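You operate a simulated robot arm through the tools that you are given. There is no shell and no other tool.

Carry out the task below with a simulated robot arm. There is one attempt and no reset: what you move stays moved.

TASK
Hang the loose ring on its post, put the BEAN ring on the parts tray, turn the holder to CLOSE.

The check looks at the end state, three seconds after you hand in, the way a careful person would. Anything else that was tipped, shoved, dropped, spilled or broken makes it a failure.

THE ROBOT
A 6-joint arm with a fingered hand, fixed in place. Base frame: the origin is at the foot of the arm, x ahead of it, y to its left, z up. Units: mm, degrees, N and s.
With the tool pointing down near the work surface it reaches from about 340 to 820 mm from the base axis. Its first joint turns from -166.0 to 166.0 degrees. Payload 4 kg.
The TCP is the grasp point between the finger pads, 26 mm short of the fingertips. In the tool frame z runs along the fingers and y along their closing line. Largest opening 132 mm; the body of the gripper starts 73 mm behind the TCP. The gripper is a hand of 5 fingers: y runs from the thumb to the fingers, the wrist lies at [0, 0, -239] in the tool frame, and closing takes about 1.5 s.
Orientation is that of the tool frame in the base frame, as [roll, pitch, yaw] about the fixed x, y, z axes, in that order (R = Rz(yaw) Ry(pitch) Rx(roll)). With the fingers straight down and closing along the base's y, the tool's x points along the base's -x, its y along +y and its z along -z.

THE INTERFACE
- The arm moves only by the tool move_arm. Its argument "deltas" is a list of rows, each a list of 2 entries, a list of its own where there are three numbers: the shift along the base's x, y, z in mm, then the turn, a rotation vector about the base's x, y, z in degrees. In form: [[[x, y, z], [ax, ay, az]], ...]. A call has 1 to 20 rows; each row shifts and turns the commanded pose from where the row before left it. "fingers" is the finger opening in mm, from 0 to 132, set as the call begins (left out, the last holds). A row lasts 0.2 s, in which the tool goes at most 50 mm and 8.6 degrees; a call with a longer step from one row to the next is refused whole, and so is a gripper value outside its range. A pose out of reach is approached as far as the arm can. The call stops where the force on the tool passes 90 N (or 10 N more than at its start, if that is more) or the arm is blocked; 0.2 s more then pass. Each finger travels about 45 mm/s and halts on what it meets, pressing with about 34 N; the grip force reading is that of the motor and also rises with nothing between the fingers. The clock runs only during rows and for 0.2 s after the last one: add rows that do not move to give the fingers time. It gives the time, the measured TCP pose, the force on the tool (base axes), the opening and the grip force at its end, in the units of the frame above (readings bear some noise), with the torque about the TCP (base axes, N m) and any sound that the robot's microphone picked up.
- Cameras (640 x 400 px; columns grow to the right, rows downward): "scene" is fixed at [400.6, 651, 1548.2]; the picture's right is [-0.98, 0.17, 0.00], its down [0.17, 0.95, -0.26] and it looks along [-0.05, -0.26, -0.96] (base axes); focal length 275 px, centre (320, 200). "wrist" rides on the gripper at [84, 2, -97] in the tool frame; the picture's right is [-0.02, 1.00, 0.00], its down [-0.75, -0.02, -0.66] and it looks along [-0.66, -0.01, 0.75] (tool axes); focal length 270 px, centre (320, 200). There is no depth. A picture from a camera that has moved, and an enlarged one, comes with that camera's place and axes in the base frame and with its lens.
- grab_frame(camera): a new picture of that camera. It takes no simulated time.
- set_grasp(shape): the hand has 5 fingers and takes this shape, open, in about a second: jaw (thumb against the fingers, like two jaws); tri (thumb and two fingers); tip (a fingertip pinch); poke (one finger out to press); point (the index stretched); flat (the hand flat); cup (the hand cupped); fist (a fist). The gripper value then closes the fingers along that shape, each until it touches; the sizes above hold for jaw. It gives what a move gives, with no picture.
- inspect(camera, box): a new picture of the part [left, top, right, bottom] of that camera's present view, enlarged. It takes no simulated time.
- close_job(): hands the job in; it is judged then, once.

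Places have to be worked out from the pictures, the camera data and where the tool is seen. Open the gripper and draw the arm clear of the work before you hand the job in, unless the task says otherwise.

The tools are called by a JSON object that holds its "name" and its "arguments". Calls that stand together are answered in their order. move_arm: Moves the arm, as the interface text tells. Its arguments: {"type":"object","properties":{"deltas":{"type":"array"},"fingers":{"type":"number"}},"required":["deltas"]} The other tools are called the same way: set_grasp (shape) gives the hand a shape; grab_frame (camera) takes a picture; inspect (camera, box) takes an enlarged picture of a part of a camera's view; close_job () hands the job in.

At the start:

```text
time: 0.0
ee_pos: [374.6, 398.2, 1188.3]
orientation: [-179.9, 0.0, 180.0]
force: [0.3, 0.1, -0.1]
wrist_torque: [0.02, 0.03, -0.01]
finger_gap: 131.7
finger_force: 0.2
shape: jaw
```

scene: 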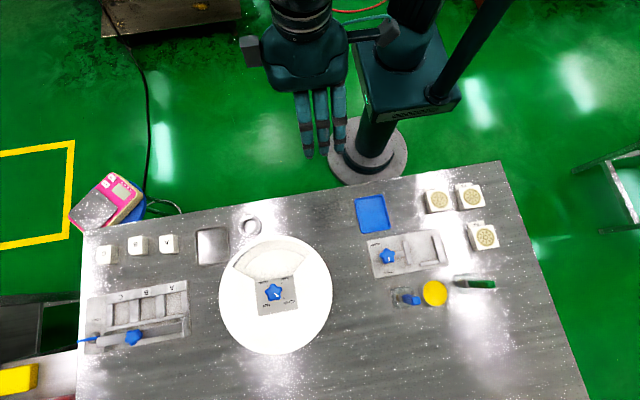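
wrist: 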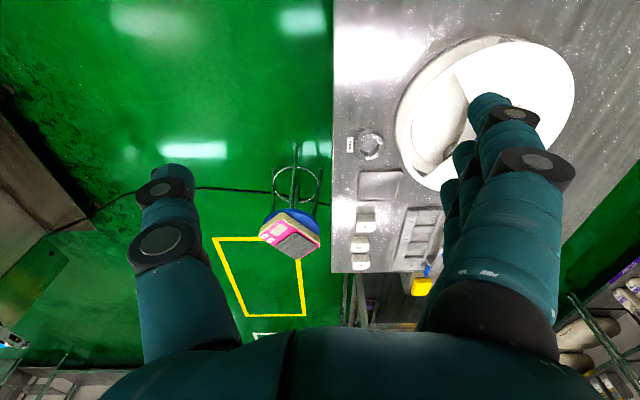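

I start by enlarging the scene view to identify the objects: rings, post, parts tray, holder.

{"name": "inspect", "arguments": {"camera": "scene", "box": [340, 170, 520, 310]}}

{"name": "inspect", "arguments": {"camera": "scene", "box": [70, 200, 230, 360]}}

{"name": "inspect", "arguments": {"camera": "scene", "box": [190, 200, 350, 360]}}

```text
2.86 times, centred on (430, 240) of scene
camera zoom: at [400.6, 651.0, 1548.2], right [-0.98, 0.17, 0.0], down [0.17, 0.95, -0.26], along [-0.05, -0.26, -0.96], focal length 787 px, centre (6, 86)
```

zoom: 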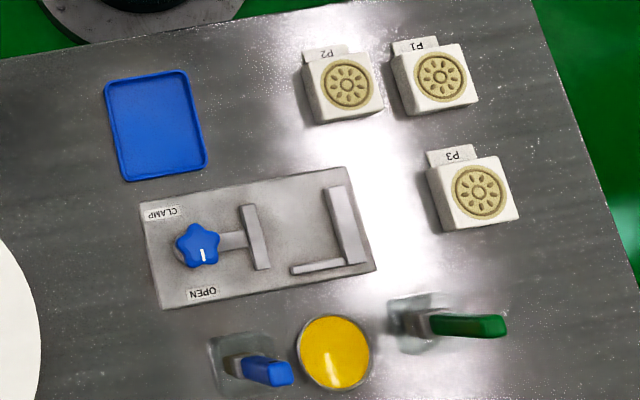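

```text
2.50 times, centred on (150, 280) of scene
camera zoom: at [400.6, 651.0, 1548.2], right [-0.98, 0.17, 0.0], down [0.17, 0.95, -0.26], along [-0.05, -0.26, -0.96], focal length 689 px, centre (745, 0)
```

zoom: 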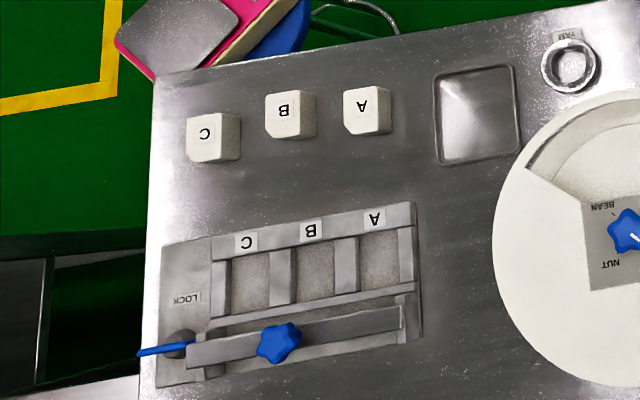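

```text
2.50 times, centred on (270, 280) of scene
camera zoom: at [400.6, 651.0, 1548.2], right [-0.98, 0.17, 0.0], down [0.17, 0.95, -0.26], along [-0.05, -0.26, -0.96], focal length 689 px, centre (445, 0)
```

zoom: 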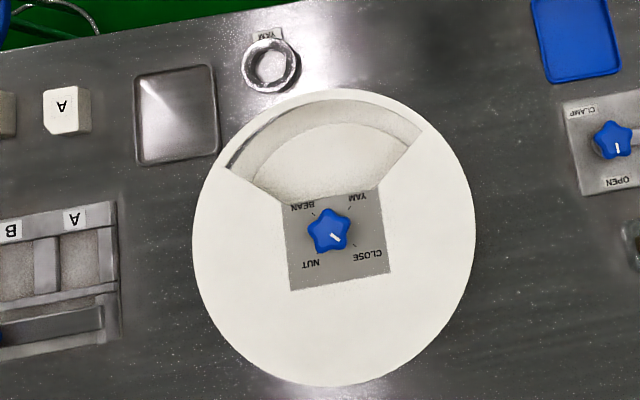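

The table top triangulates to z≈820 with the loose ring near (558, 494) and the holder near (515, 670). I turn the tool about the vertical so that the wrist camera looks at the holder.

{"name": "move_arm", "arguments": {"deltas": [[[0, 0, 0], [0, 0, 8.5]], [[0, 0, 0], [0, 0, 8.5]], [[0, 0, 0], [0, 0, 8.5]], [[0, 0, 0], [0, 0, 8.5]], [[0, 0, 0], [0, 0, 8.5]], [[0, 0, 0], [0, 0, 8.5]], [[0, 0, 0], [0, 0, 8.5]]]}}

{"name": "grab_frame", "arguments": {"camera": "wrist"}}

{"name": "grab_frame", "arguments": {"camera": "scene"}}

```text
time: 1.6
ee_pos: [374.5, 399.4, 1188.4]
orientation: [-180.0, 0.0, -120.2]
force: [0.8, 0.1, -0.7]
wrist_torque: [-0.02, -0.01, -0.02]
finger_gap: 132.0
finger_force: 0.1
shape: jaw
```

```text
taken
camera wrist: at [329.5, 328.2, 1285.8], right [-0.85, 0.52, 0.0], down [0.39, 0.64, 0.66], along [0.34, 0.56, -0.75], focal length 270 px, centre (320, 200)
```

wrist: 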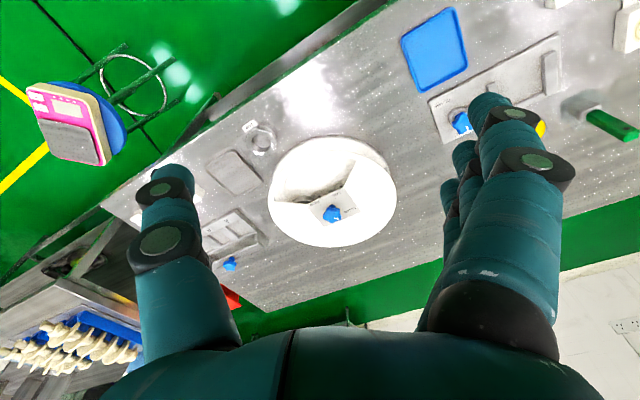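

```text
taken
```

scene: 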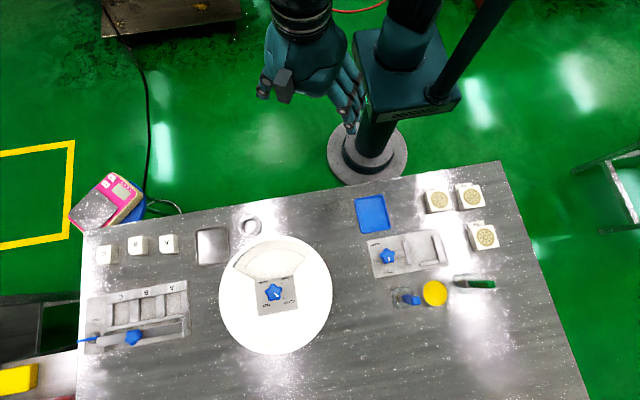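

The holder is in clear view between the fingers, so I enlarge it and the ring.

{"name": "inspect", "arguments": {"camera": "wrist", "box": [200, 100, 410, 260]}}

{"name": "inspect", "arguments": {"camera": "scene", "box": [220, 200, 340, 290]}}

```text
2.50 times, centred on (305, 180) of wrist
camera zoom: at [329.5, 328.2, 1285.8], right [-0.85, 0.52, 0.0], down [0.39, 0.64, 0.66], along [0.34, 0.56, -0.75], focal length 676 px, centre (358, 250)
```

zoom: 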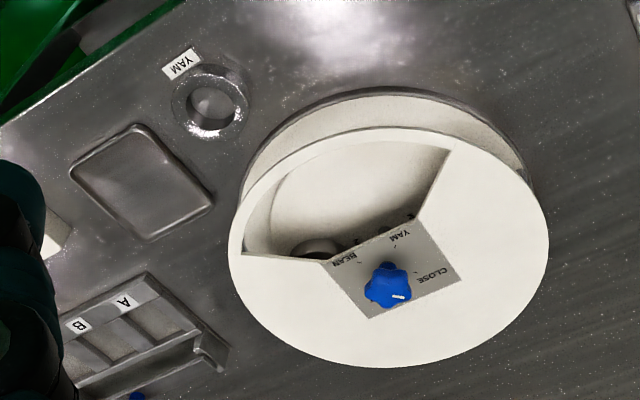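

```text
4.44 times, centred on (280, 245) of scene
camera zoom: at [400.6, 651.0, 1548.2], right [-0.98, 0.17, 0.0], down [0.17, 0.95, -0.26], along [-0.05, -0.26, -0.96], focal length 1224 px, centre (498, 0)
```

zoom: 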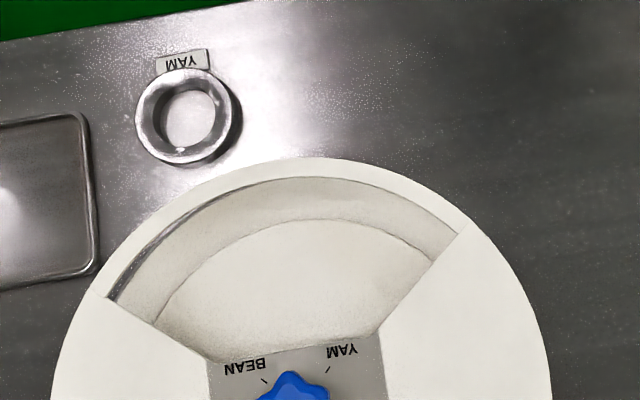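

The knob triangulates to about (509, 670, 888) and the loose YAM ring lies near (558, 494). I move in closer for a detailed view of the holder's window and knob before touching anything.

{"name": "move_arm", "arguments": {"deltas": [[[7, 15, -20], [0, 0, 0]], [[7, 15, -20], [0, 0, 0]], [[7, 15, -20], [0, 0, 0]], [[7, 15, -20], [0, 0, 0]], [[7, 15, -20], [0, 0, 0]], [[7, 15, -20], [0, 0, 0]], [[7, 15, -20], [0, 0, 0]], [[7, 15, -20], [0, 0, 0]]]}}

{"name": "grab_frame", "arguments": {"camera": "wrist"}}

{"name": "inspect", "arguments": {"camera": "wrist", "box": [180, 60, 440, 260]}}

```text
time: 3.4
ee_pos: [427.0, 518.5, 1029.9]
orientation: [-180.0, 0.1, -120.5]
force: [0.5, 0.5, 0.5]
wrist_torque: [0.0, 0.02, 0.01]
finger_gap: 131.7
finger_force: 0.1
shape: jaw
```

```text
taken
camera wrist: at [382.4, 448.0, 1127.7], right [-0.85, 0.53, 0.0], down [0.39, 0.64, 0.66], along [0.35, 0.56, -0.75], focal length 270 px, centre (320, 200)
```

wrist: 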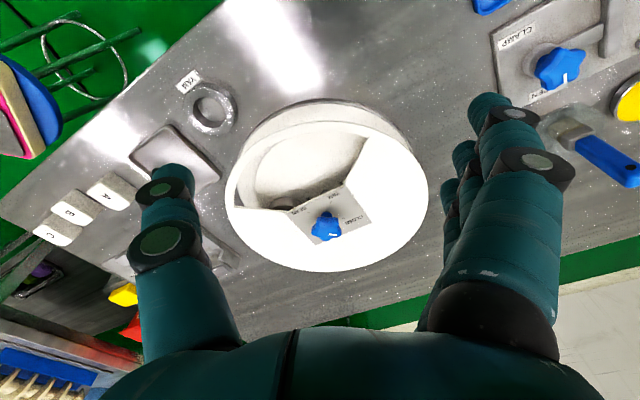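

```text
2.00 times, centred on (310, 160) of wrist
camera zoom: at [382.4, 448.0, 1127.7], right [-0.85, 0.53, 0.0], down [0.39, 0.64, 0.66], along [0.35, 0.56, -0.75], focal length 541 px, centre (340, 280)
```

zoom: 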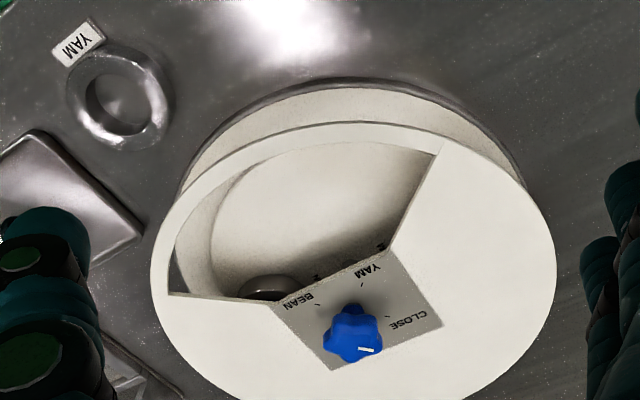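

Enlarge further into the window and the knob.

{"name": "inspect", "arguments": {"camera": "wrist", "box": [230, 120, 390, 245]}}

{"name": "inspect", "arguments": {"camera": "wrist", "box": [260, 180, 380, 250]}}

{"name": "inspect", "arguments": {"camera": "wrist", "box": [160, 60, 260, 140]}}

```text
3.20 times, centred on (310, 182) of wrist
camera zoom: at [382.4, 448.0, 1127.7], right [-0.85, 0.53, 0.0], down [0.39, 0.64, 0.66], along [0.35, 0.56, -0.75], focal length 865 px, centre (352, 256)
```

zoom: 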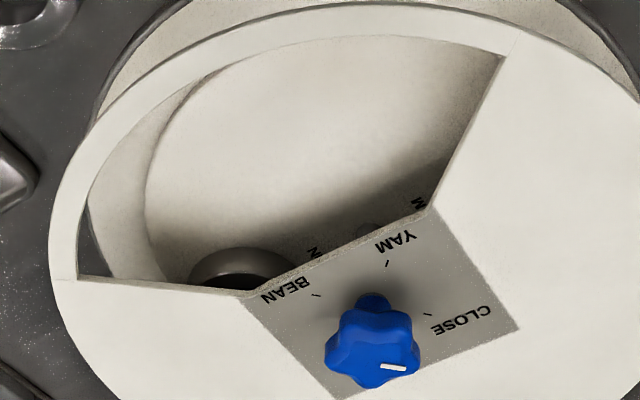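

```text
5.33 times, centred on (320, 215) of wrist
camera zoom: at [382.4, 448.0, 1127.7], right [-0.85, 0.53, 0.0], down [0.39, 0.64, 0.66], along [0.35, 0.56, -0.75], focal length 1442 px, centre (320, 120)
```

zoom: 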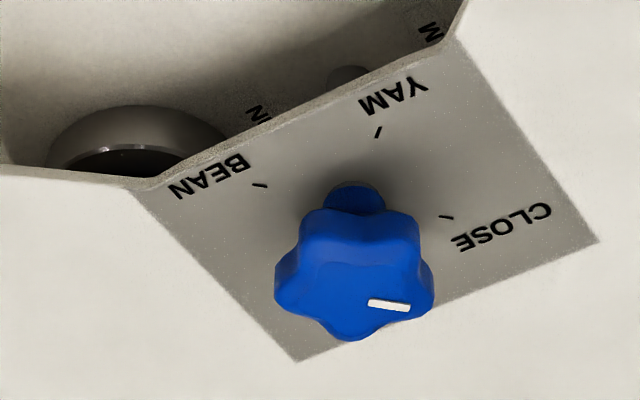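

```text
5.00 times, centred on (210, 100) of wrist
camera zoom: at [382.4, 448.0, 1127.7], right [-0.85, 0.53, 0.0], down [0.39, 0.64, 0.66], along [0.35, 0.56, -0.75], focal length 1351 px, centre (870, 700)
```

zoom: 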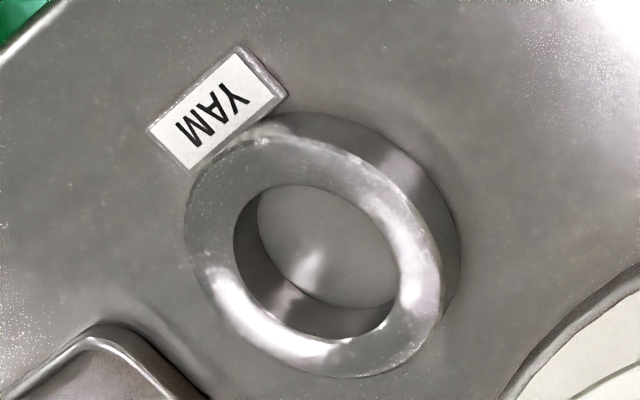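

The turntable inside carries the BEAN ring (hidden at left under the cover) and the knob marker now points near CLOSE. Before touching, I check what the tri shape looks like here in free air.

{"name": "set_grasp", "arguments": {"shape": "tri"}}

{"name": "grab_frame", "arguments": {"camera": "wrist"}}

{"name": "inspect", "arguments": {"camera": "scene", "box": [200, 80, 400, 260]}}

```text
time: 4.3
ee_pos: [427.5, 519.9, 1030.1]
orientation: [180.0, 0.1, -120.4]
force: [-0.5, -0.1, -0.1]
wrist_torque: [0.0, 0.02, 0.0]
finger_gap: 131.7
finger_force: 0.0
shape: tri
```

```text
taken
camera wrist: at [382.3, 447.9, 1127.5], right [-0.85, 0.53, 0.0], down [0.4, 0.64, 0.66], along [0.35, 0.56, -0.75], focal length 270 px, centre (320, 200)
```

wrist: 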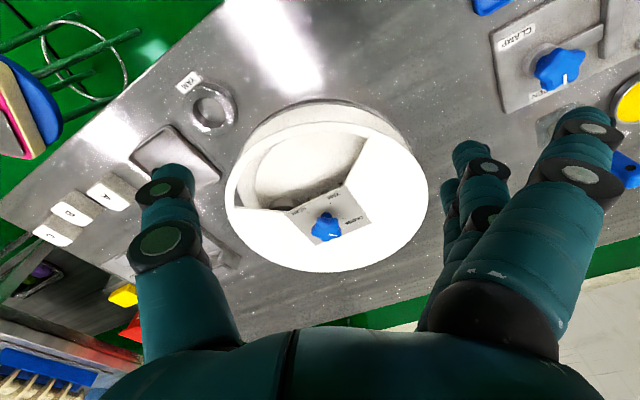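

```text
2.22 times, centred on (300, 170) of scene
camera zoom: at [400.6, 651.0, 1548.2], right [-0.98, 0.17, 0.0], down [0.17, 0.95, -0.26], along [-0.05, -0.26, -0.96], focal length 612 px, centre (364, 267)
```

zoom: 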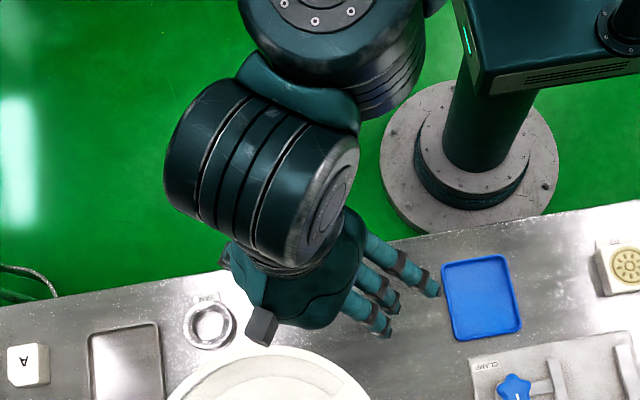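

Tri shape splays the fingers a bit; I partly close it in free air to see how the fingertips meet.

{"name": "move_arm", "arguments": {"deltas": [[[0, 0, 0], [0, 0, 0]], [[0, 0, 0], [0, 0, 0]], [[0, 0, 0], [0, 0, 0]], [[0, 0, 0], [0, 0, 0]], [[0, 0, 0], [0, 0, 0]], [[0, 0, 0], [0, 0, 0]], [[0, 0, 0], [0, 0, 0]]], "fingers": 40}}

{"name": "grab_frame", "arguments": {"camera": "wrist"}}

{"name": "inspect", "arguments": {"camera": "scene", "box": [200, 80, 400, 260]}}

```text
time: 5.9
ee_pos: [427.0, 519.4, 1029.7]
orientation: [-180.0, 0.0, -120.5]
force: [0.0, -0.1, 0.1]
wrist_torque: [-0.01, -0.03, 0.0]
finger_gap: 40.3
finger_force: 0.1
shape: tri
```

```text
taken
camera wrist: at [382.3, 448.0, 1127.3], right [-0.85, 0.53, 0.0], down [0.4, 0.64, 0.66], along [0.35, 0.56, -0.75], focal length 270 px, centre (320, 200)
```

wrist: 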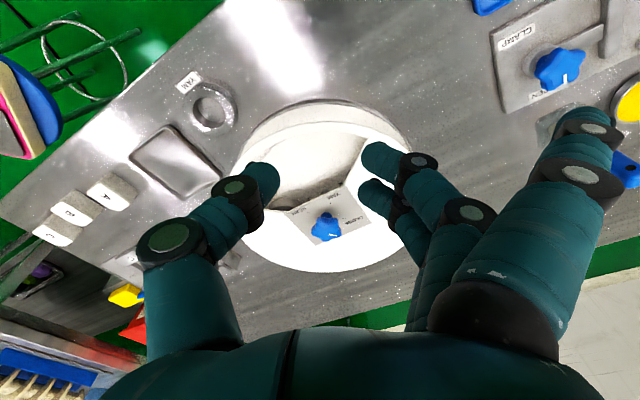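

```text
2.22 times, centred on (300, 170) of scene
camera zoom: at [400.6, 651.0, 1548.2], right [-0.98, 0.17, 0.0], down [0.17, 0.95, -0.26], along [-0.05, -0.26, -0.96], focal length 612 px, centre (364, 267)
```

zoom: 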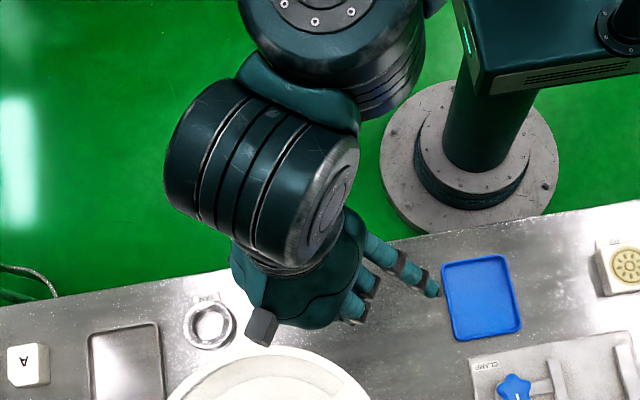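

In tri, the finger closest to the camera stays extended while thumb and two others close. I check the tip shape likewise, since the window is narrow.

{"name": "set_grasp", "arguments": {"shape": "tip"}}

{"name": "grab_frame", "arguments": {"camera": "wrist"}}

{"name": "inspect", "arguments": {"camera": "scene", "box": [200, 80, 400, 260]}}

```text
time: 6.8
ee_pos: [426.6, 518.9, 1029.9]
orientation: [-179.9, -0.1, -120.6]
force: [0.5, -0.2, 0.3]
wrist_torque: [-0.02, 0.0, 0.02]
finger_gap: 132.0
finger_force: 0.0
shape: tip
```

```text
taken
camera wrist: at [382.3, 448.0, 1127.3], right [-0.85, 0.53, 0.0], down [0.4, 0.64, 0.66], along [0.35, 0.56, -0.75], focal length 270 px, centre (320, 200)
```

wrist: 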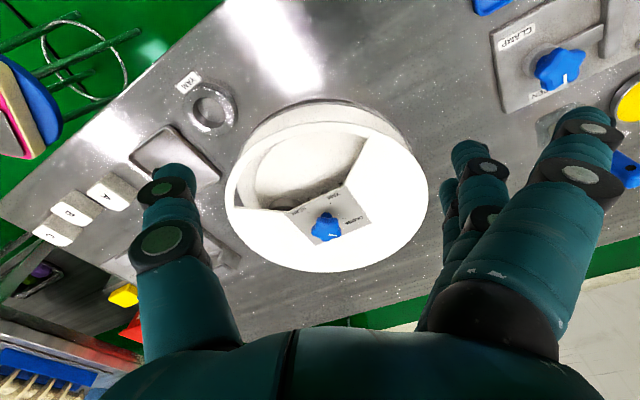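

```text
2.22 times, centred on (300, 170) of scene
camera zoom: at [400.6, 651.0, 1548.2], right [-0.98, 0.17, 0.0], down [0.17, 0.95, -0.26], along [-0.05, -0.26, -0.96], focal length 612 px, centre (364, 267)
```

zoom: 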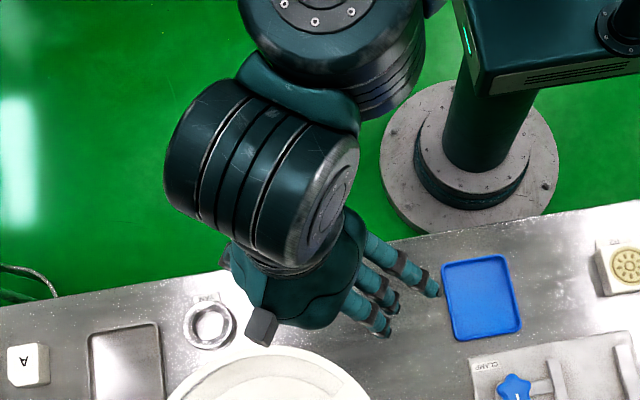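

{"name": "move_arm", "arguments": {"deltas": [[[0, 0, 0], [0, 0, 0]], [[0, 0, 0], [0, 0, 0]], [[0, 0, 0], [0, 0, 0]], [[0, 0, 0], [0, 0, 0]], [[0, 0, 0], [0, 0, 0]], [[0, 0, 0], [0, 0, 0]], [[0, 0, 0], [0, 0, 0]]], "fingers": 40}}

{"name": "grab_frame", "arguments": {"camera": "wrist"}}

{"name": "inspect", "arguments": {"camera": "scene", "box": [200, 80, 400, 260]}}

```text
time: 8.4
ee_pos: [428.3, 520.3, 1030.1]
orientation: [179.9, 0.0, -120.6]
force: [0.1, -0.3, 0.1]
wrist_torque: [0.03, -0.01, -0.03]
finger_gap: 40.6
finger_force: 0.1
shape: tip
```

```text
taken
camera wrist: at [382.3, 448.0, 1127.3], right [-0.85, 0.53, 0.0], down [0.4, 0.64, 0.66], along [0.35, 0.56, -0.75], focal length 270 px, centre (320, 200)
```

wrist: 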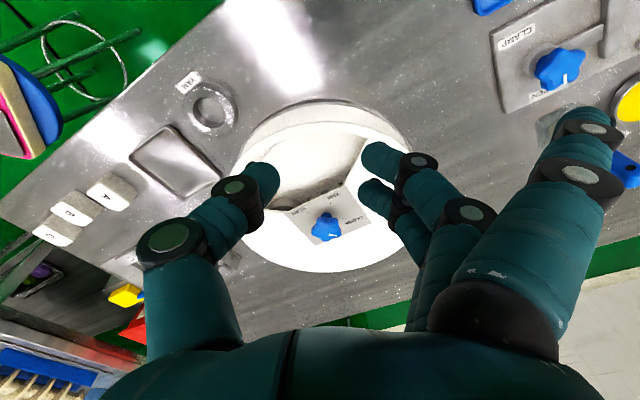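

```text
2.22 times, centred on (300, 170) of scene
camera zoom: at [400.6, 651.0, 1548.2], right [-0.98, 0.17, 0.0], down [0.17, 0.95, -0.26], along [-0.05, -0.26, -0.96], focal length 612 px, centre (364, 267)
```

zoom: 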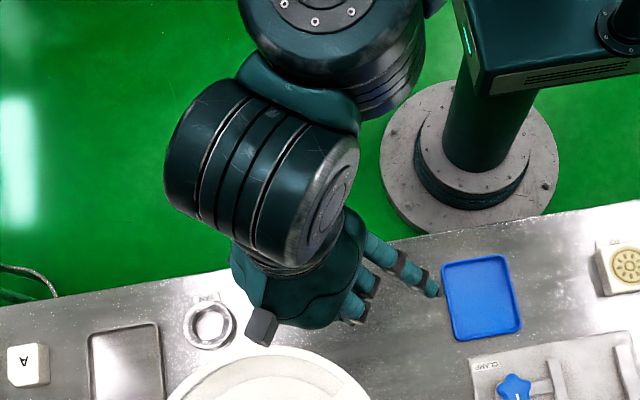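

Tip and tri look alike (thumb plus two fingers). I zoom on the knob in the scene view to read the marker's present direction precisely.

{"name": "inspect", "arguments": {"camera": "scene", "box": [245, 270, 305, 315]}}

{"name": "inspect", "arguments": {"camera": "wrist", "box": [280, 195, 370, 250]}}

```text
8.89 times, centred on (275, 292) of scene
camera zoom: at [400.6, 651.0, 1548.2], right [-0.98, 0.17, 0.0], down [0.17, 0.95, -0.26], along [-0.05, -0.26, -0.96], focal length 2448 px, centre (720, -622)
```

zoom: 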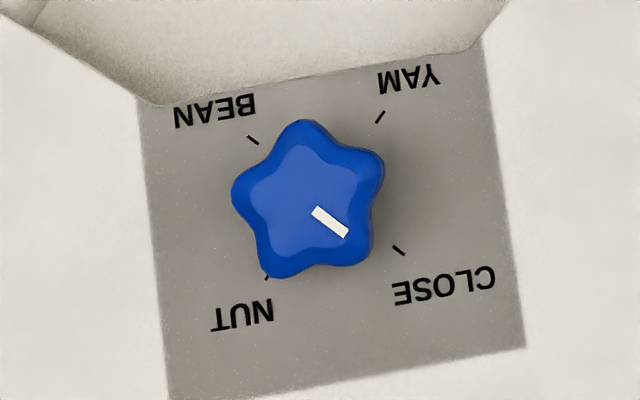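

```text
7.11 times, centred on (325, 222) of wrist
camera zoom: at [382.3, 448.0, 1127.3], right [-0.85, 0.53, 0.0], down [0.4, 0.64, 0.66], along [0.35, 0.56, -0.75], focal length 1922 px, centre (284, 40)
```

zoom: 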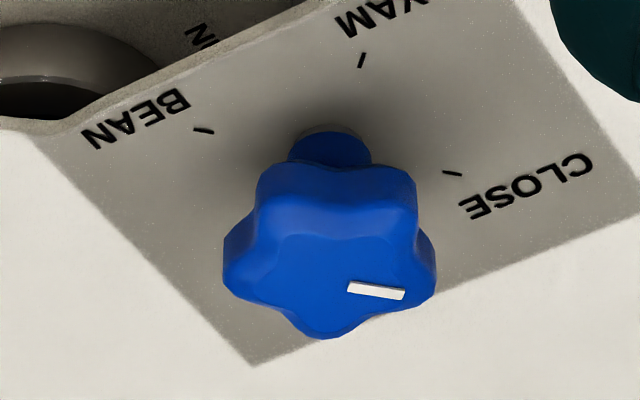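

The marker points exactly at CLOSE now, and NUT/YAM are at the window's sides, so YAM should be a quarter turn counter-clockwise and BEAN a half turn. I check the two trays for labels to find which one is the parts tray.

{"name": "inspect", "arguments": {"camera": "scene", "box": [180, 210, 270, 270]}}

{"name": "inspect", "arguments": {"camera": "scene", "box": [340, 185, 430, 245]}}

{"name": "inspect", "arguments": {"camera": "wrist", "box": [110, 60, 250, 200]}}

```text
6.67 times, centred on (225, 240) of scene
camera zoom: at [400.6, 651.0, 1548.2], right [-0.98, 0.17, 0.0], down [0.17, 0.95, -0.26], along [-0.05, -0.26, -0.96], focal length 1836 px, centre (953, -67)
```

zoom: 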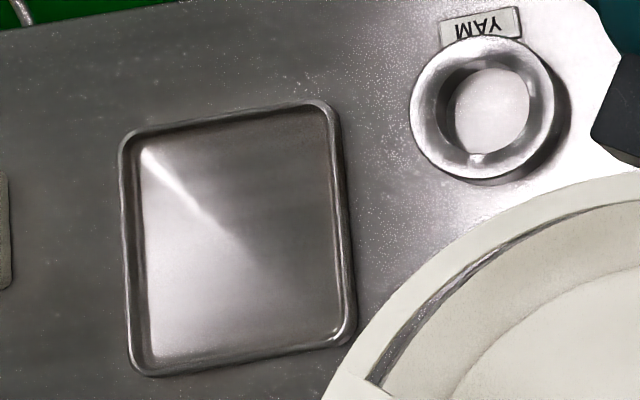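

```text
6.67 times, centred on (385, 215) of scene
camera zoom: at [400.6, 651.0, 1548.2], right [-0.98, 0.17, 0.0], down [0.17, 0.95, -0.26], along [-0.05, -0.26, -0.96], focal length 1836 px, centre (-113, 100)
```

zoom: 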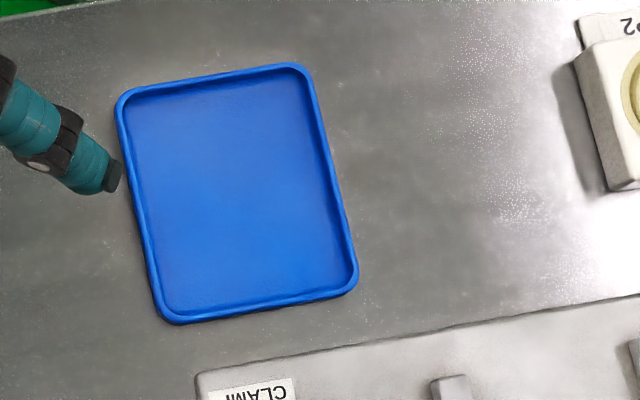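

```text
2.86 times, centred on (180, 130) of wrist
camera zoom: at [382.3, 448.0, 1127.3], right [-0.85, 0.53, 0.0], down [0.4, 0.64, 0.66], along [0.35, 0.56, -0.75], focal length 772 px, centre (720, 400)
```

zoom: 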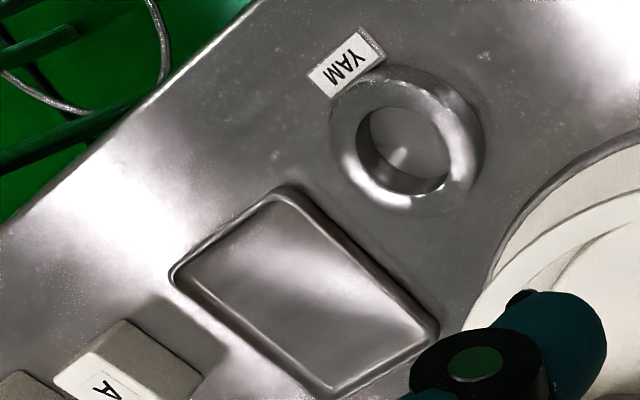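

Neither tray bears a label from here; I look closer at the neighbouring stations to understand which tray belongs where.

{"name": "inspect", "arguments": {"camera": "scene", "box": [415, 175, 510, 255]}}

{"name": "inspect", "arguments": {"camera": "scene", "box": [360, 225, 460, 310]}}

{"name": "inspect", "arguments": {"camera": "scene", "box": [75, 225, 205, 355]}}

{"name": "inspect", "arguments": {"camera": "scene", "box": [0, 170, 160, 270]}}

{"name": "inspect", "arguments": {"camera": "scene", "box": [0, 270, 160, 400]}}

```text
5.00 times, centred on (462, 215) of scene
camera zoom: at [400.6, 651.0, 1548.2], right [-0.98, 0.17, 0.0], down [0.17, 0.95, -0.26], along [-0.05, -0.26, -0.96], focal length 1377 px, centre (-392, 125)
```

zoom: 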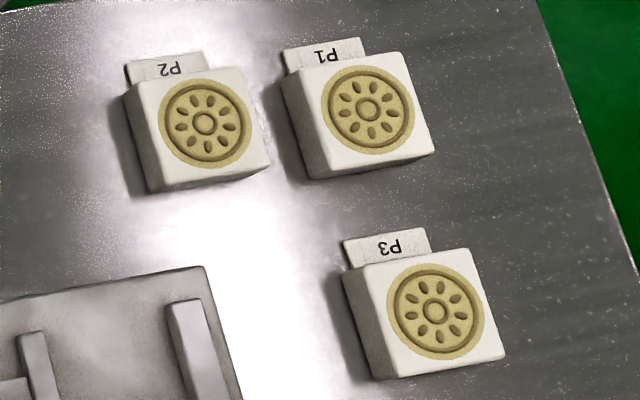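

```text
4.71 times, centred on (410, 268) of scene
camera zoom: at [400.6, 651.0, 1548.2], right [-0.98, 0.17, 0.0], down [0.17, 0.95, -0.26], along [-0.05, -0.26, -0.96], focal length 1296 px, centre (-104, -118)
```

zoom: 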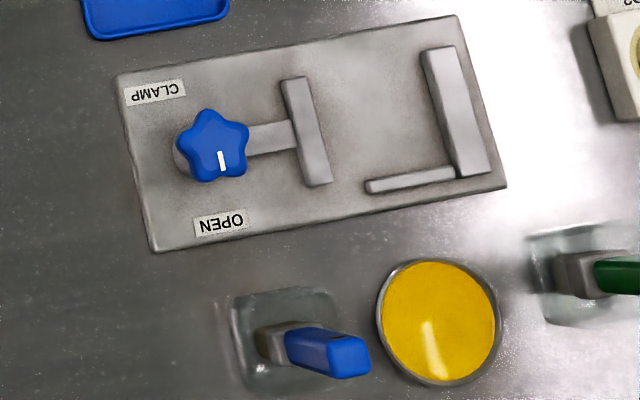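

```text
3.08 times, centred on (140, 290) of scene
camera zoom: at [400.6, 651.0, 1548.2], right [-0.98, 0.17, 0.0], down [0.17, 0.95, -0.26], along [-0.05, -0.26, -0.96], focal length 848 px, centre (874, -77)
```

zoom: 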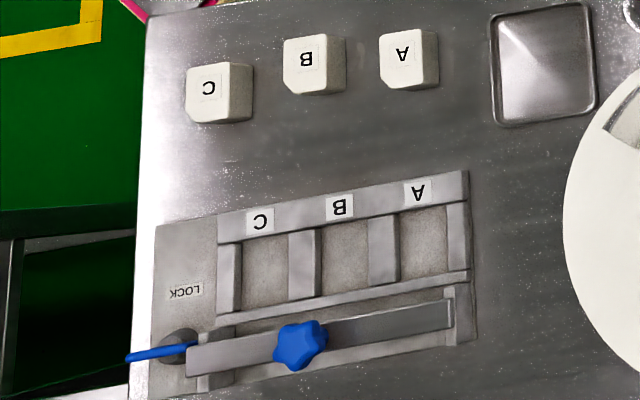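

```text
4.00 times, centred on (80, 220) of scene
camera zoom: at [400.6, 651.0, 1548.2], right [-0.98, 0.17, 0.0], down [0.17, 0.95, -0.26], along [-0.05, -0.26, -0.96], focal length 1102 px, centre (1280, 120)
```

zoom: 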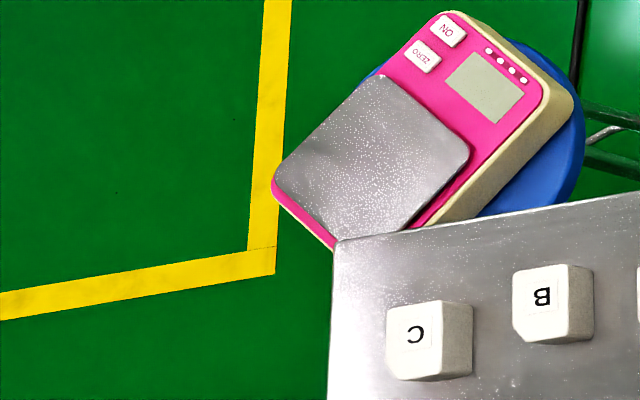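

```text
3.08 times, centred on (80, 335) of scene
camera zoom: at [400.6, 651.0, 1548.2], right [-0.98, 0.17, 0.0], down [0.17, 0.95, -0.26], along [-0.05, -0.26, -0.96], focal length 848 px, centre (1058, -215)
```

zoom: 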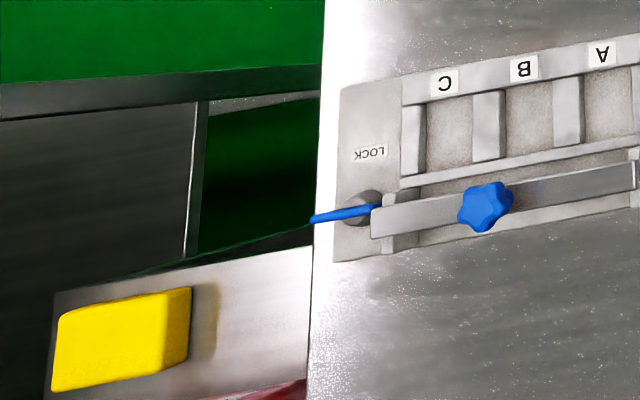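

Currently the knob is at (509, 671), top z≈900 above the cover at z≈870. I switch to tri, pre-close to 75 mm, and move above the knob at a safe height to test whether the straight-down tool reaches that far.

{"name": "set_grasp", "arguments": {"shape": "tri"}}

{"name": "move_arm", "arguments": {"deltas": [[[12, 22, 0], [0, 0, 0]], [[12, 22, 0], [0, 0, 0]], [[12, 22, 0], [0, 0, 0]], [[12, 22, 0], [0, 0, 0]], [[12, 22, 0], [0, 0, 0]], [[11, 20, 0], [0, 0, 0]], [[11, 21, 0], [0, 0, 0]], [[0, 0, 0], [0, 0, 0]]], "fingers": 75}}

{"name": "grab_frame", "arguments": {"camera": "wrist"}}

{"name": "grab_frame", "arguments": {"camera": "scene"}}

```text
time: 9.3
ee_pos: [427.2, 518.9, 1029.9]
orientation: [-179.9, 0.0, -120.5]
force: [-0.4, 0.3, 0.3]
wrist_torque: [0.02, 0.0, -0.03]
finger_gap: 131.9
finger_force: 0.1
shape: tri
```

```text
time: 11.1
ee_pos: [473.5, 620.6, 1020.6]
orientation: [-179.9, 0.0, -120.5]
force: [0.2, 0.1, 0.9]
wrist_torque: [0.0, -0.05, 0.01]
finger_gap: 75.9
finger_force: 0.1
shape: tri
out of reach, approached as far as the arm can: row 5, 6, 7
```

```text
taken
camera wrist: at [428.5, 549.8, 1118.0], right [-0.85, 0.53, 0.0], down [0.4, 0.64, 0.66], along [0.35, 0.56, -0.75], focal length 270 px, centre (320, 200)
```

wrist: 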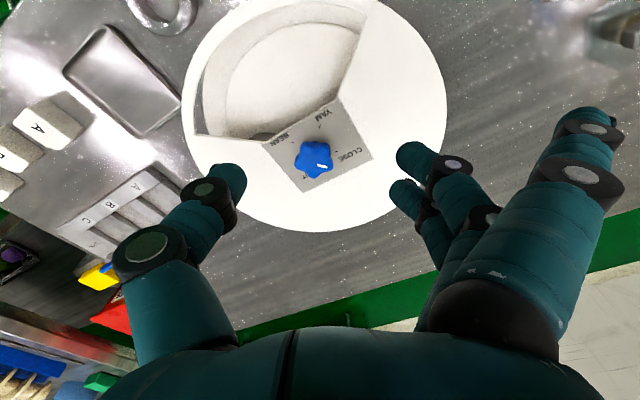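

```text
taken
```

scene: 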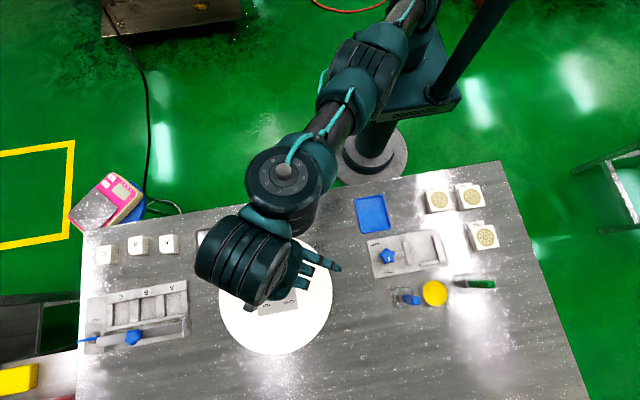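

Straight down, the arm tops out at r≈781 mm, so the knob at r≈842 needs the tool tilted outward. I first step back a little to learn where the commanded pose stands after the out-of-reach rows.

{"name": "move_arm", "arguments": {"deltas": [[[-36, -30, -10], [0, 0, 0]], [[0, -20, 0], [0, 0, 0]], [[0, 0, 0], [0, 0, 0]]]}}

```text
time: 11.9
ee_pos: [438.2, 571.8, 1012.6]
orientation: [180.0, 0.0, -120.5]
force: [0.3, 1.3, -0.1]
wrist_torque: [-0.03, 0.0, 0.03]
finger_gap: 75.8
finger_force: 0.1
shape: tri
```

The commanded pose gets clipped to what was reached. Now I turn the hand −51° about vertical and tilt it 18° outward-ish, so that a later +90° turn about vertical stays within reach.

{"name": "move_arm", "arguments": {"deltas": [[[0, 0, 0], [0, 0, -8.6]], [[0, 0, 0], [0, 0, -8.6]], [[0, 0, 0], [0, 0, -8.6]], [[0, 0, 0], [0, 0, -8.6]], [[0, 0, 0], [0, 0, -8.6]], [[0, 0, 0], [0, 0, -8.6]], [[0, 0, 0], [0.81, -5.94, 0]], [[0, 0, 0], [0.81, -5.94, 0]], [[0, 0, 0], [0.81, -5.94, 0]], [[15, 20, -10], [0, 0, 0]], [[15, 20, -10], [0, 0, 0]], [[15, 20, -10], [0, 0, 0]], [[10, 15, -10], [0, 0, 0]], [[0, 0, 0], [0, 0, 0]]]}}

{"name": "grab_frame", "arguments": {"camera": "wrist"}}

{"name": "grab_frame", "arguments": {"camera": "scene"}}

```text
time: 14.9
ee_pos: [489.3, 645.7, 972.0]
orientation: [180.0, 17.9, -172.1]
force: [0.1, -0.6, -0.6]
wrist_torque: [0.03, 0.01, -0.01]
finger_gap: 75.8
finger_force: 0.2
shape: tri
```

```text
taken
camera wrist: at [380.4, 632.1, 1038.7], right [-0.12, 0.99, 0.01], down [0.51, 0.06, 0.86], along [0.85, 0.1, -0.51], focal length 270 px, centre (320, 200)
```

wrist: 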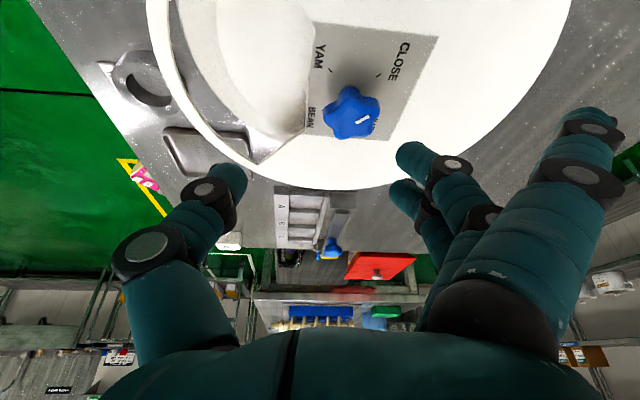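

```text
taken
```

scene: 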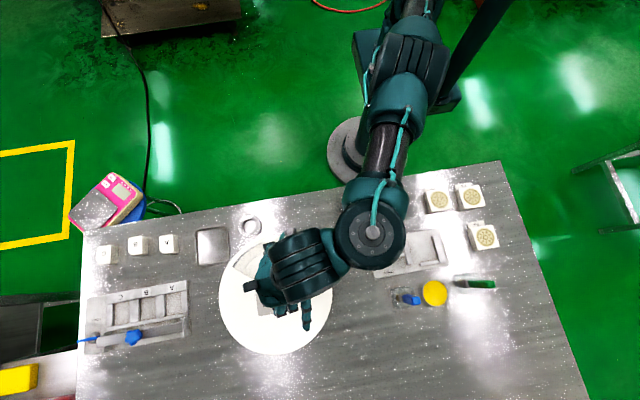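

Pose reached. I zoom on the knob to verify its position from this view.

{"name": "inspect", "arguments": {"camera": "wrist", "box": [290, 20, 450, 150]}}

{"name": "inspect", "arguments": {"camera": "wrist", "box": [160, 0, 340, 190]}}

```text
3.08 times, centred on (370, 85) of wrist
camera zoom: at [380.4, 632.1, 1038.7], right [-0.12, 0.99, 0.01], down [0.51, 0.06, 0.86], along [0.85, 0.1, -0.51], focal length 832 px, centre (166, 554)
```

zoom: 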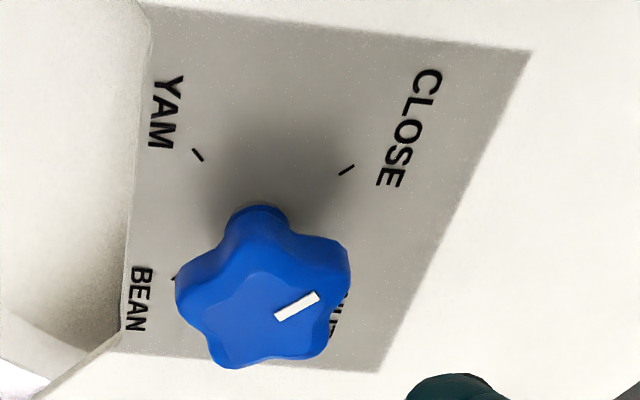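

```text
2.11 times, centred on (250, 95) of wrist
camera zoom: at [380.4, 632.1, 1038.7], right [-0.12, 0.99, 0.01], down [0.51, 0.06, 0.86], along [0.85, 0.1, -0.51], focal length 569 px, centre (467, 421)
```

zoom: 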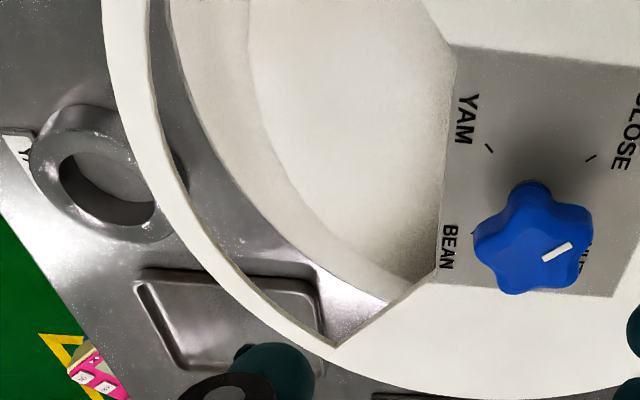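

The knob estimate checks out within ~2 mm. I move over its axis and descend to TCP z≈915 with fingers 75 mm apart.

{"name": "move_arm", "arguments": {"deltas": [[[20, 25, -10], [0, 0, 0]], [[0, 0, -10], [0, 0, 0]], [[0, 0, -10], [0, 0, 0]], [[0, 0, -10], [0, 0, 0]], [[0, 0, -10], [0, 0, 0]], [[0, 0, -7], [0, 0, 0]], [[0, 0, 0], [0, 0, 0]]]}}

{"name": "grab_frame", "arguments": {"camera": "wrist"}}

{"name": "inspect", "arguments": {"camera": "scene", "box": [210, 230, 350, 360]}}

```text
time: 16.5
ee_pos: [489.7, 643.1, 922.0]
orientation: [-179.9, 17.9, -172.1]
force: [0.3, -0.2, -0.2]
wrist_torque: [0.02, 0.0, 0.02]
finger_gap: 75.7
finger_force: 0.0
shape: tri
out of reach, approached as far as the arm can: row 1
```

```text
taken
camera wrist: at [380.4, 630.3, 989.1], right [-0.12, 0.99, 0.01], down [0.51, 0.06, 0.86], along [0.85, 0.1, -0.51], focal length 270 px, centre (320, 200)
```

wrist: 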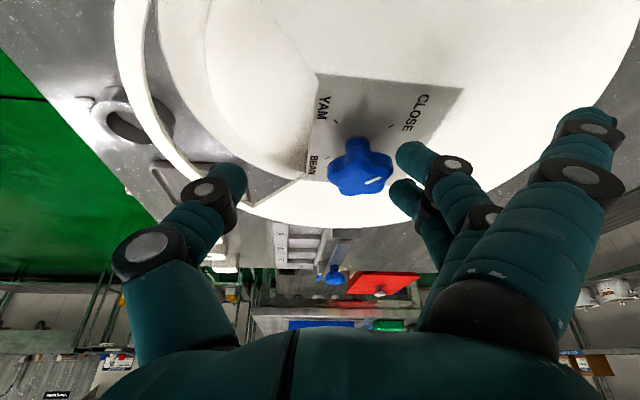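

```text
3.08 times, centred on (280, 295) of scene
camera zoom: at [400.6, 651.0, 1548.2], right [-0.98, 0.17, 0.0], down [0.17, 0.95, -0.26], along [-0.05, -0.26, -0.96], focal length 848 px, centre (443, -92)
```

zoom: 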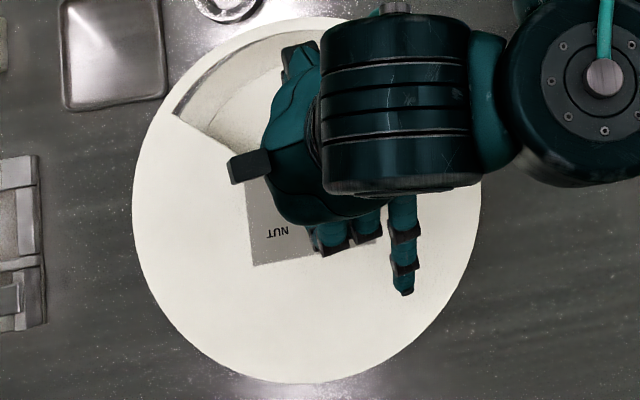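

Row 1 was out of reach, so the sideways tilt costs too much reach; I did not touch the knob (no force). I back up and re-orient so the tilt points straight outward (azimuth ≈53°), then spin about the tool axis instead.

{"name": "move_arm", "arguments": {"deltas": [[[0, 0, 20], [0, 0, 0]], [[-5, -7, 20], [0, 0, 0]], [[-5, -7, 0], [0, 0, 7.5]], [[-5, -7, 0], [0, 0, 7.5]], [[0, 0, 0], [0, 0, 7.5]], [[0, 0, 0], [0, 0, 7.5]], [[0, 0, 0], [0, 0, 7.5]], [[0, 0, 0], [0, 0, 7.5]], [[0, 0, 0], [0, 0, 0]]]}}

{"name": "move_arm", "arguments": {"deltas": [[[11, 16, 0], [0, 0, 0]], [[11, 16, 0], [0, 0, 0]], [[11, 16, 0], [0, 0, 0]], [[0, 0, 0], [0, 0, 0]]]}}

{"name": "grab_frame", "arguments": {"camera": "wrist"}}

```text
time: 18.5
ee_pos: [477.0, 628.2, 988.1]
orientation: [-179.8, 17.3, -126.9]
force: [-0.7, 0.4, 0.8]
wrist_torque: [0.03, 0.02, -0.01]
finger_gap: 75.7
finger_force: 0.1
shape: tri
out of reach, approached as far as the arm can: row 4, 6, 7, 8
```

```text
time: 19.5
ee_pos: [511.0, 675.5, 988.6]
orientation: [-179.8, 17.7, -127.1]
force: [-0.4, -0.9, -0.2]
wrist_torque: [0.0, -0.01, -0.01]
finger_gap: 75.7
finger_force: 0.1
shape: tri
```

```text
taken
camera wrist: at [443.1, 590.4, 1055.2], right [-0.78, 0.62, 0.0], down [0.32, 0.4, 0.86], along [0.53, 0.67, -0.52], focal length 270 px, centre (320, 200)
```

wrist: 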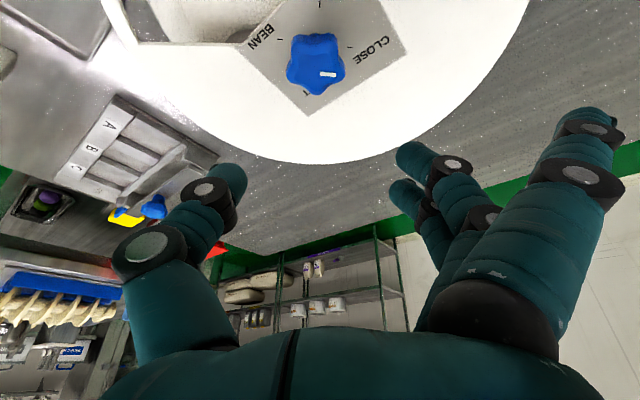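

Outward tilt of 18° reaches over the knob fine. Now in free air I spin the hand −90° about its own (tilted) axis, so that the gripping turn can then go +90° with the idle finger staying on the raised, outward side.

{"name": "move_arm", "arguments": {"deltas": [[[0, 0, 0], [1.504, 1.989, -7.812]], [[0, 0, 0], [1.504, 1.989, -7.812]], [[0, 0, 0], [1.504, 1.989, -7.812]], [[0, 0, 0], [1.504, 1.989, -7.812]], [[0, 0, 0], [1.504, 1.989, -7.812]], [[0, 0, 0], [1.504, 1.989, -7.812]], [[0, 0, 0], [1.504, 1.989, -7.812]], [[0, 0, 0], [1.504, 1.989, -7.812]], [[0, 0, 0], [1.504, 1.989, -7.812]], [[0, 0, 0], [1.504, 1.989, -7.812]], [[0, 0, 0], [1.504, 1.989, -7.812]], [[0, 0, 0], [0, 0, 0]]]}}

{"name": "grab_frame", "arguments": {"camera": "wrist"}}

{"name": "inspect", "arguments": {"camera": "scene", "box": [210, 200, 370, 360]}}

```text
time: 22.1
ee_pos: [511.3, 677.3, 987.0]
orientation: [162.4, 0.2, 142.6]
force: [-0.2, -0.7, 0.2]
wrist_torque: [0.01, 0.03, -0.02]
finger_gap: 75.8
finger_force: 0.0
shape: tri
```

```text
taken
camera wrist: at [426.2, 706.9, 1081.2], right [0.59, 0.74, 0.3], down [0.47, -0.63, 0.62], along [0.65, -0.23, -0.72], focal length 270 px, centre (320, 200)
```

wrist: 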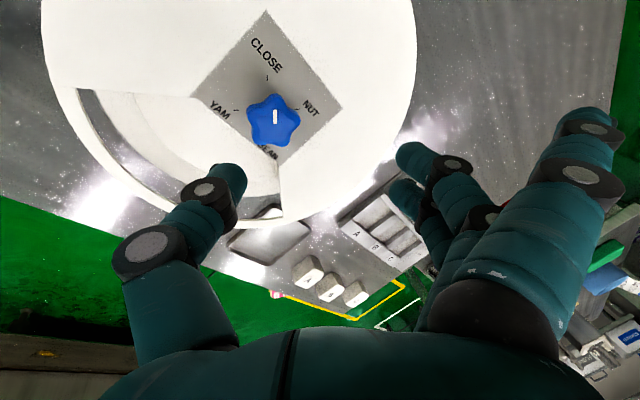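

```text
2.50 times, centred on (290, 280) of scene
camera zoom: at [400.6, 651.0, 1548.2], right [-0.98, 0.17, 0.0], down [0.17, 0.95, -0.26], along [-0.05, -0.26, -0.96], focal length 689 px, centre (395, 0)
```

zoom: 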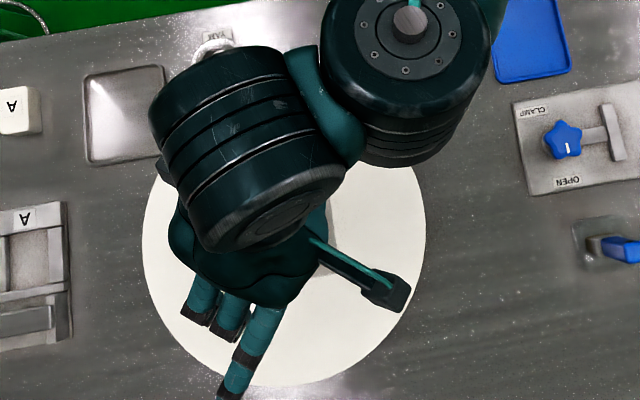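

Spin works. I lower to z≈945 over the knob axis, reduce the tilt to about 13°, spin 10° more and narrow the fingers to 60 mm before the final descent.

{"name": "move_arm", "arguments": {"deltas": [[[-2.2, -6.8, -11], [0, 0, 0]], [[0, 0, -11], [0, 0, 0]], [[0, 0, -11], [0, 0, 0]], [[0, 0, -10], [0, 0, 0]], [[0, 0, 0], [-3.75, 2.84, 0]], [[0, 0, 0], [0.68, 0.9, -4.87]], [[0, 0, 0], [0.68, 0.9, -4.87]], [[0, 0, 0], [0, 0, 0]]], "fingers": 60}}

{"name": "grab_frame", "arguments": {"camera": "wrist"}}

{"name": "inspect", "arguments": {"camera": "wrist", "box": [200, 50, 430, 230]}}

```text
time: 23.9
ee_pos: [510.7, 681.9, 964.8]
orientation: [167.3, -2.1, 132.9]
force: [0.1, -0.4, 0.2]
wrist_torque: [-0.06, 0.0, 0.0]
finger_gap: 61.2
finger_force: 0.1
shape: tri
out of reach, approached as far as the arm can: row 2, 3, 4
```

```text
taken
camera wrist: at [441.1, 729.1, 1063.6], right [0.73, 0.64, 0.22], down [0.41, -0.68, 0.61], along [0.54, -0.36, -0.76], focal length 270 px, centre (320, 200)
```

wrist: 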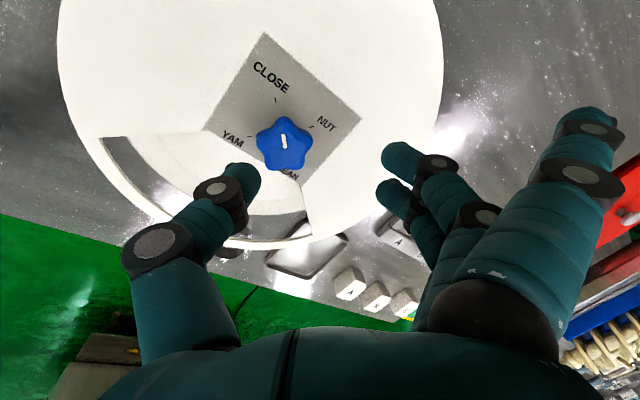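

```text
2.22 times, centred on (315, 140) of wrist
camera zoom: at [441.1, 729.1, 1063.6], right [0.73, 0.64, 0.22], down [0.41, -0.68, 0.61], along [0.54, -0.36, -0.76], focal length 601 px, centre (331, 333)
```

zoom: 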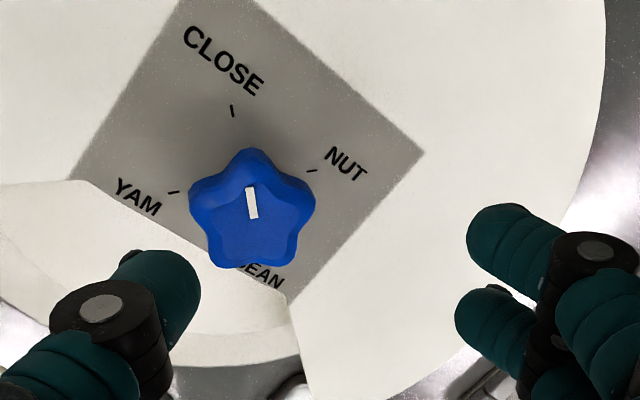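

The descent stopped at z≈965 and was flagged out of reach. I look at the arm's configuration to understand the limit.

{"name": "grab_frame", "arguments": {"camera": "scene"}}

{"name": "inspect", "arguments": {"camera": "scene", "box": [230, 0, 510, 175]}}

{"name": "inspect", "arguments": {"camera": "scene", "box": [220, 130, 380, 290]}}

```text
taken
```

scene: 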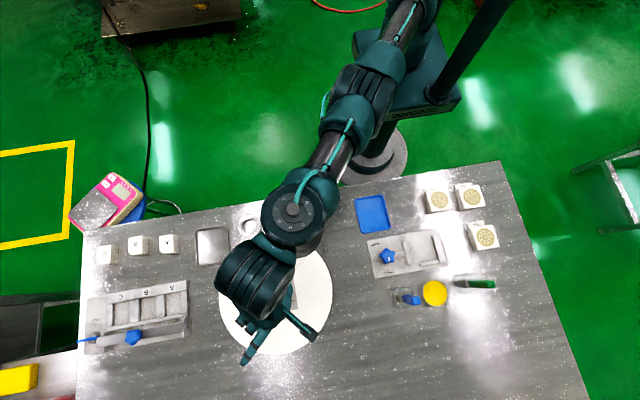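

```text
2.29 times, centred on (370, 88) of scene
camera zoom: at [400.6, 651.0, 1548.2], right [-0.98, 0.17, 0.0], down [0.17, 0.95, -0.26], along [-0.05, -0.26, -0.96], focal length 630 px, centre (206, 457)
```

zoom: 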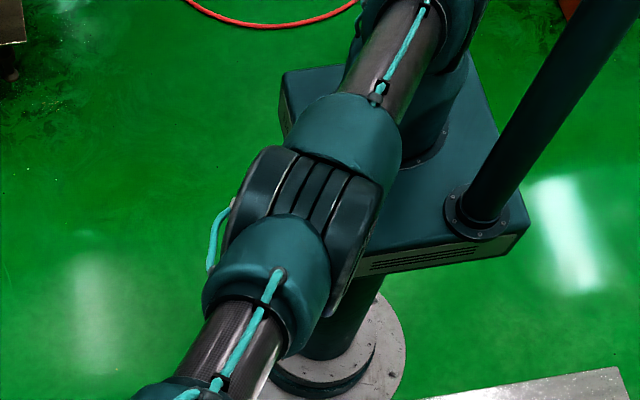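

```text
2.50 times, centred on (300, 210) of scene
camera zoom: at [400.6, 651.0, 1548.2], right [-0.98, 0.17, 0.0], down [0.17, 0.95, -0.26], along [-0.05, -0.26, -0.96], focal length 689 px, centre (370, 175)
```

zoom: 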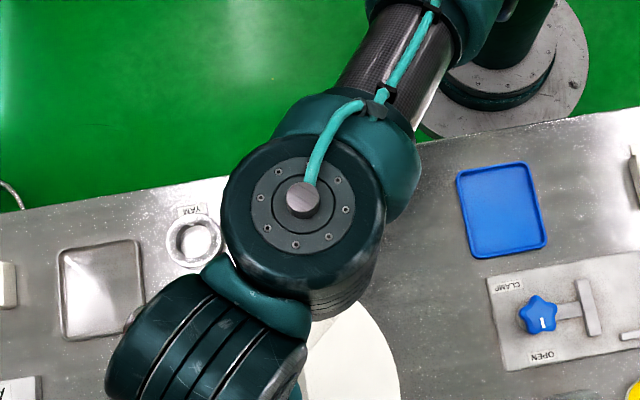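

The limit looks odd (a farther pose was accepted), so I probe with small steps: shift inward to the knob axis, then down slowly while still above the knob.

{"name": "move_arm", "arguments": {"deltas": [[[-0.5, -4, 0], [0, 0, 0]], [[-0.5, -4, 0], [0, 0, 0]], [[-0.5, -3.5, 0], [0, 0, 0]], [[0, 0, -5], [0, 0, 0]], [[0, 0, -5], [0, 0, 0]], [[0, 0, 0], [0, 0, 0]]]}}

```text
time: 25.3
ee_pos: [509.5, 671.2, 956.3]
orientation: [167.3, -2.0, 132.9]
force: [0.1, 0.9, -0.1]
wrist_torque: [-0.02, -0.03, 0.01]
finger_gap: 61.0
finger_force: 0.1
shape: tri
```

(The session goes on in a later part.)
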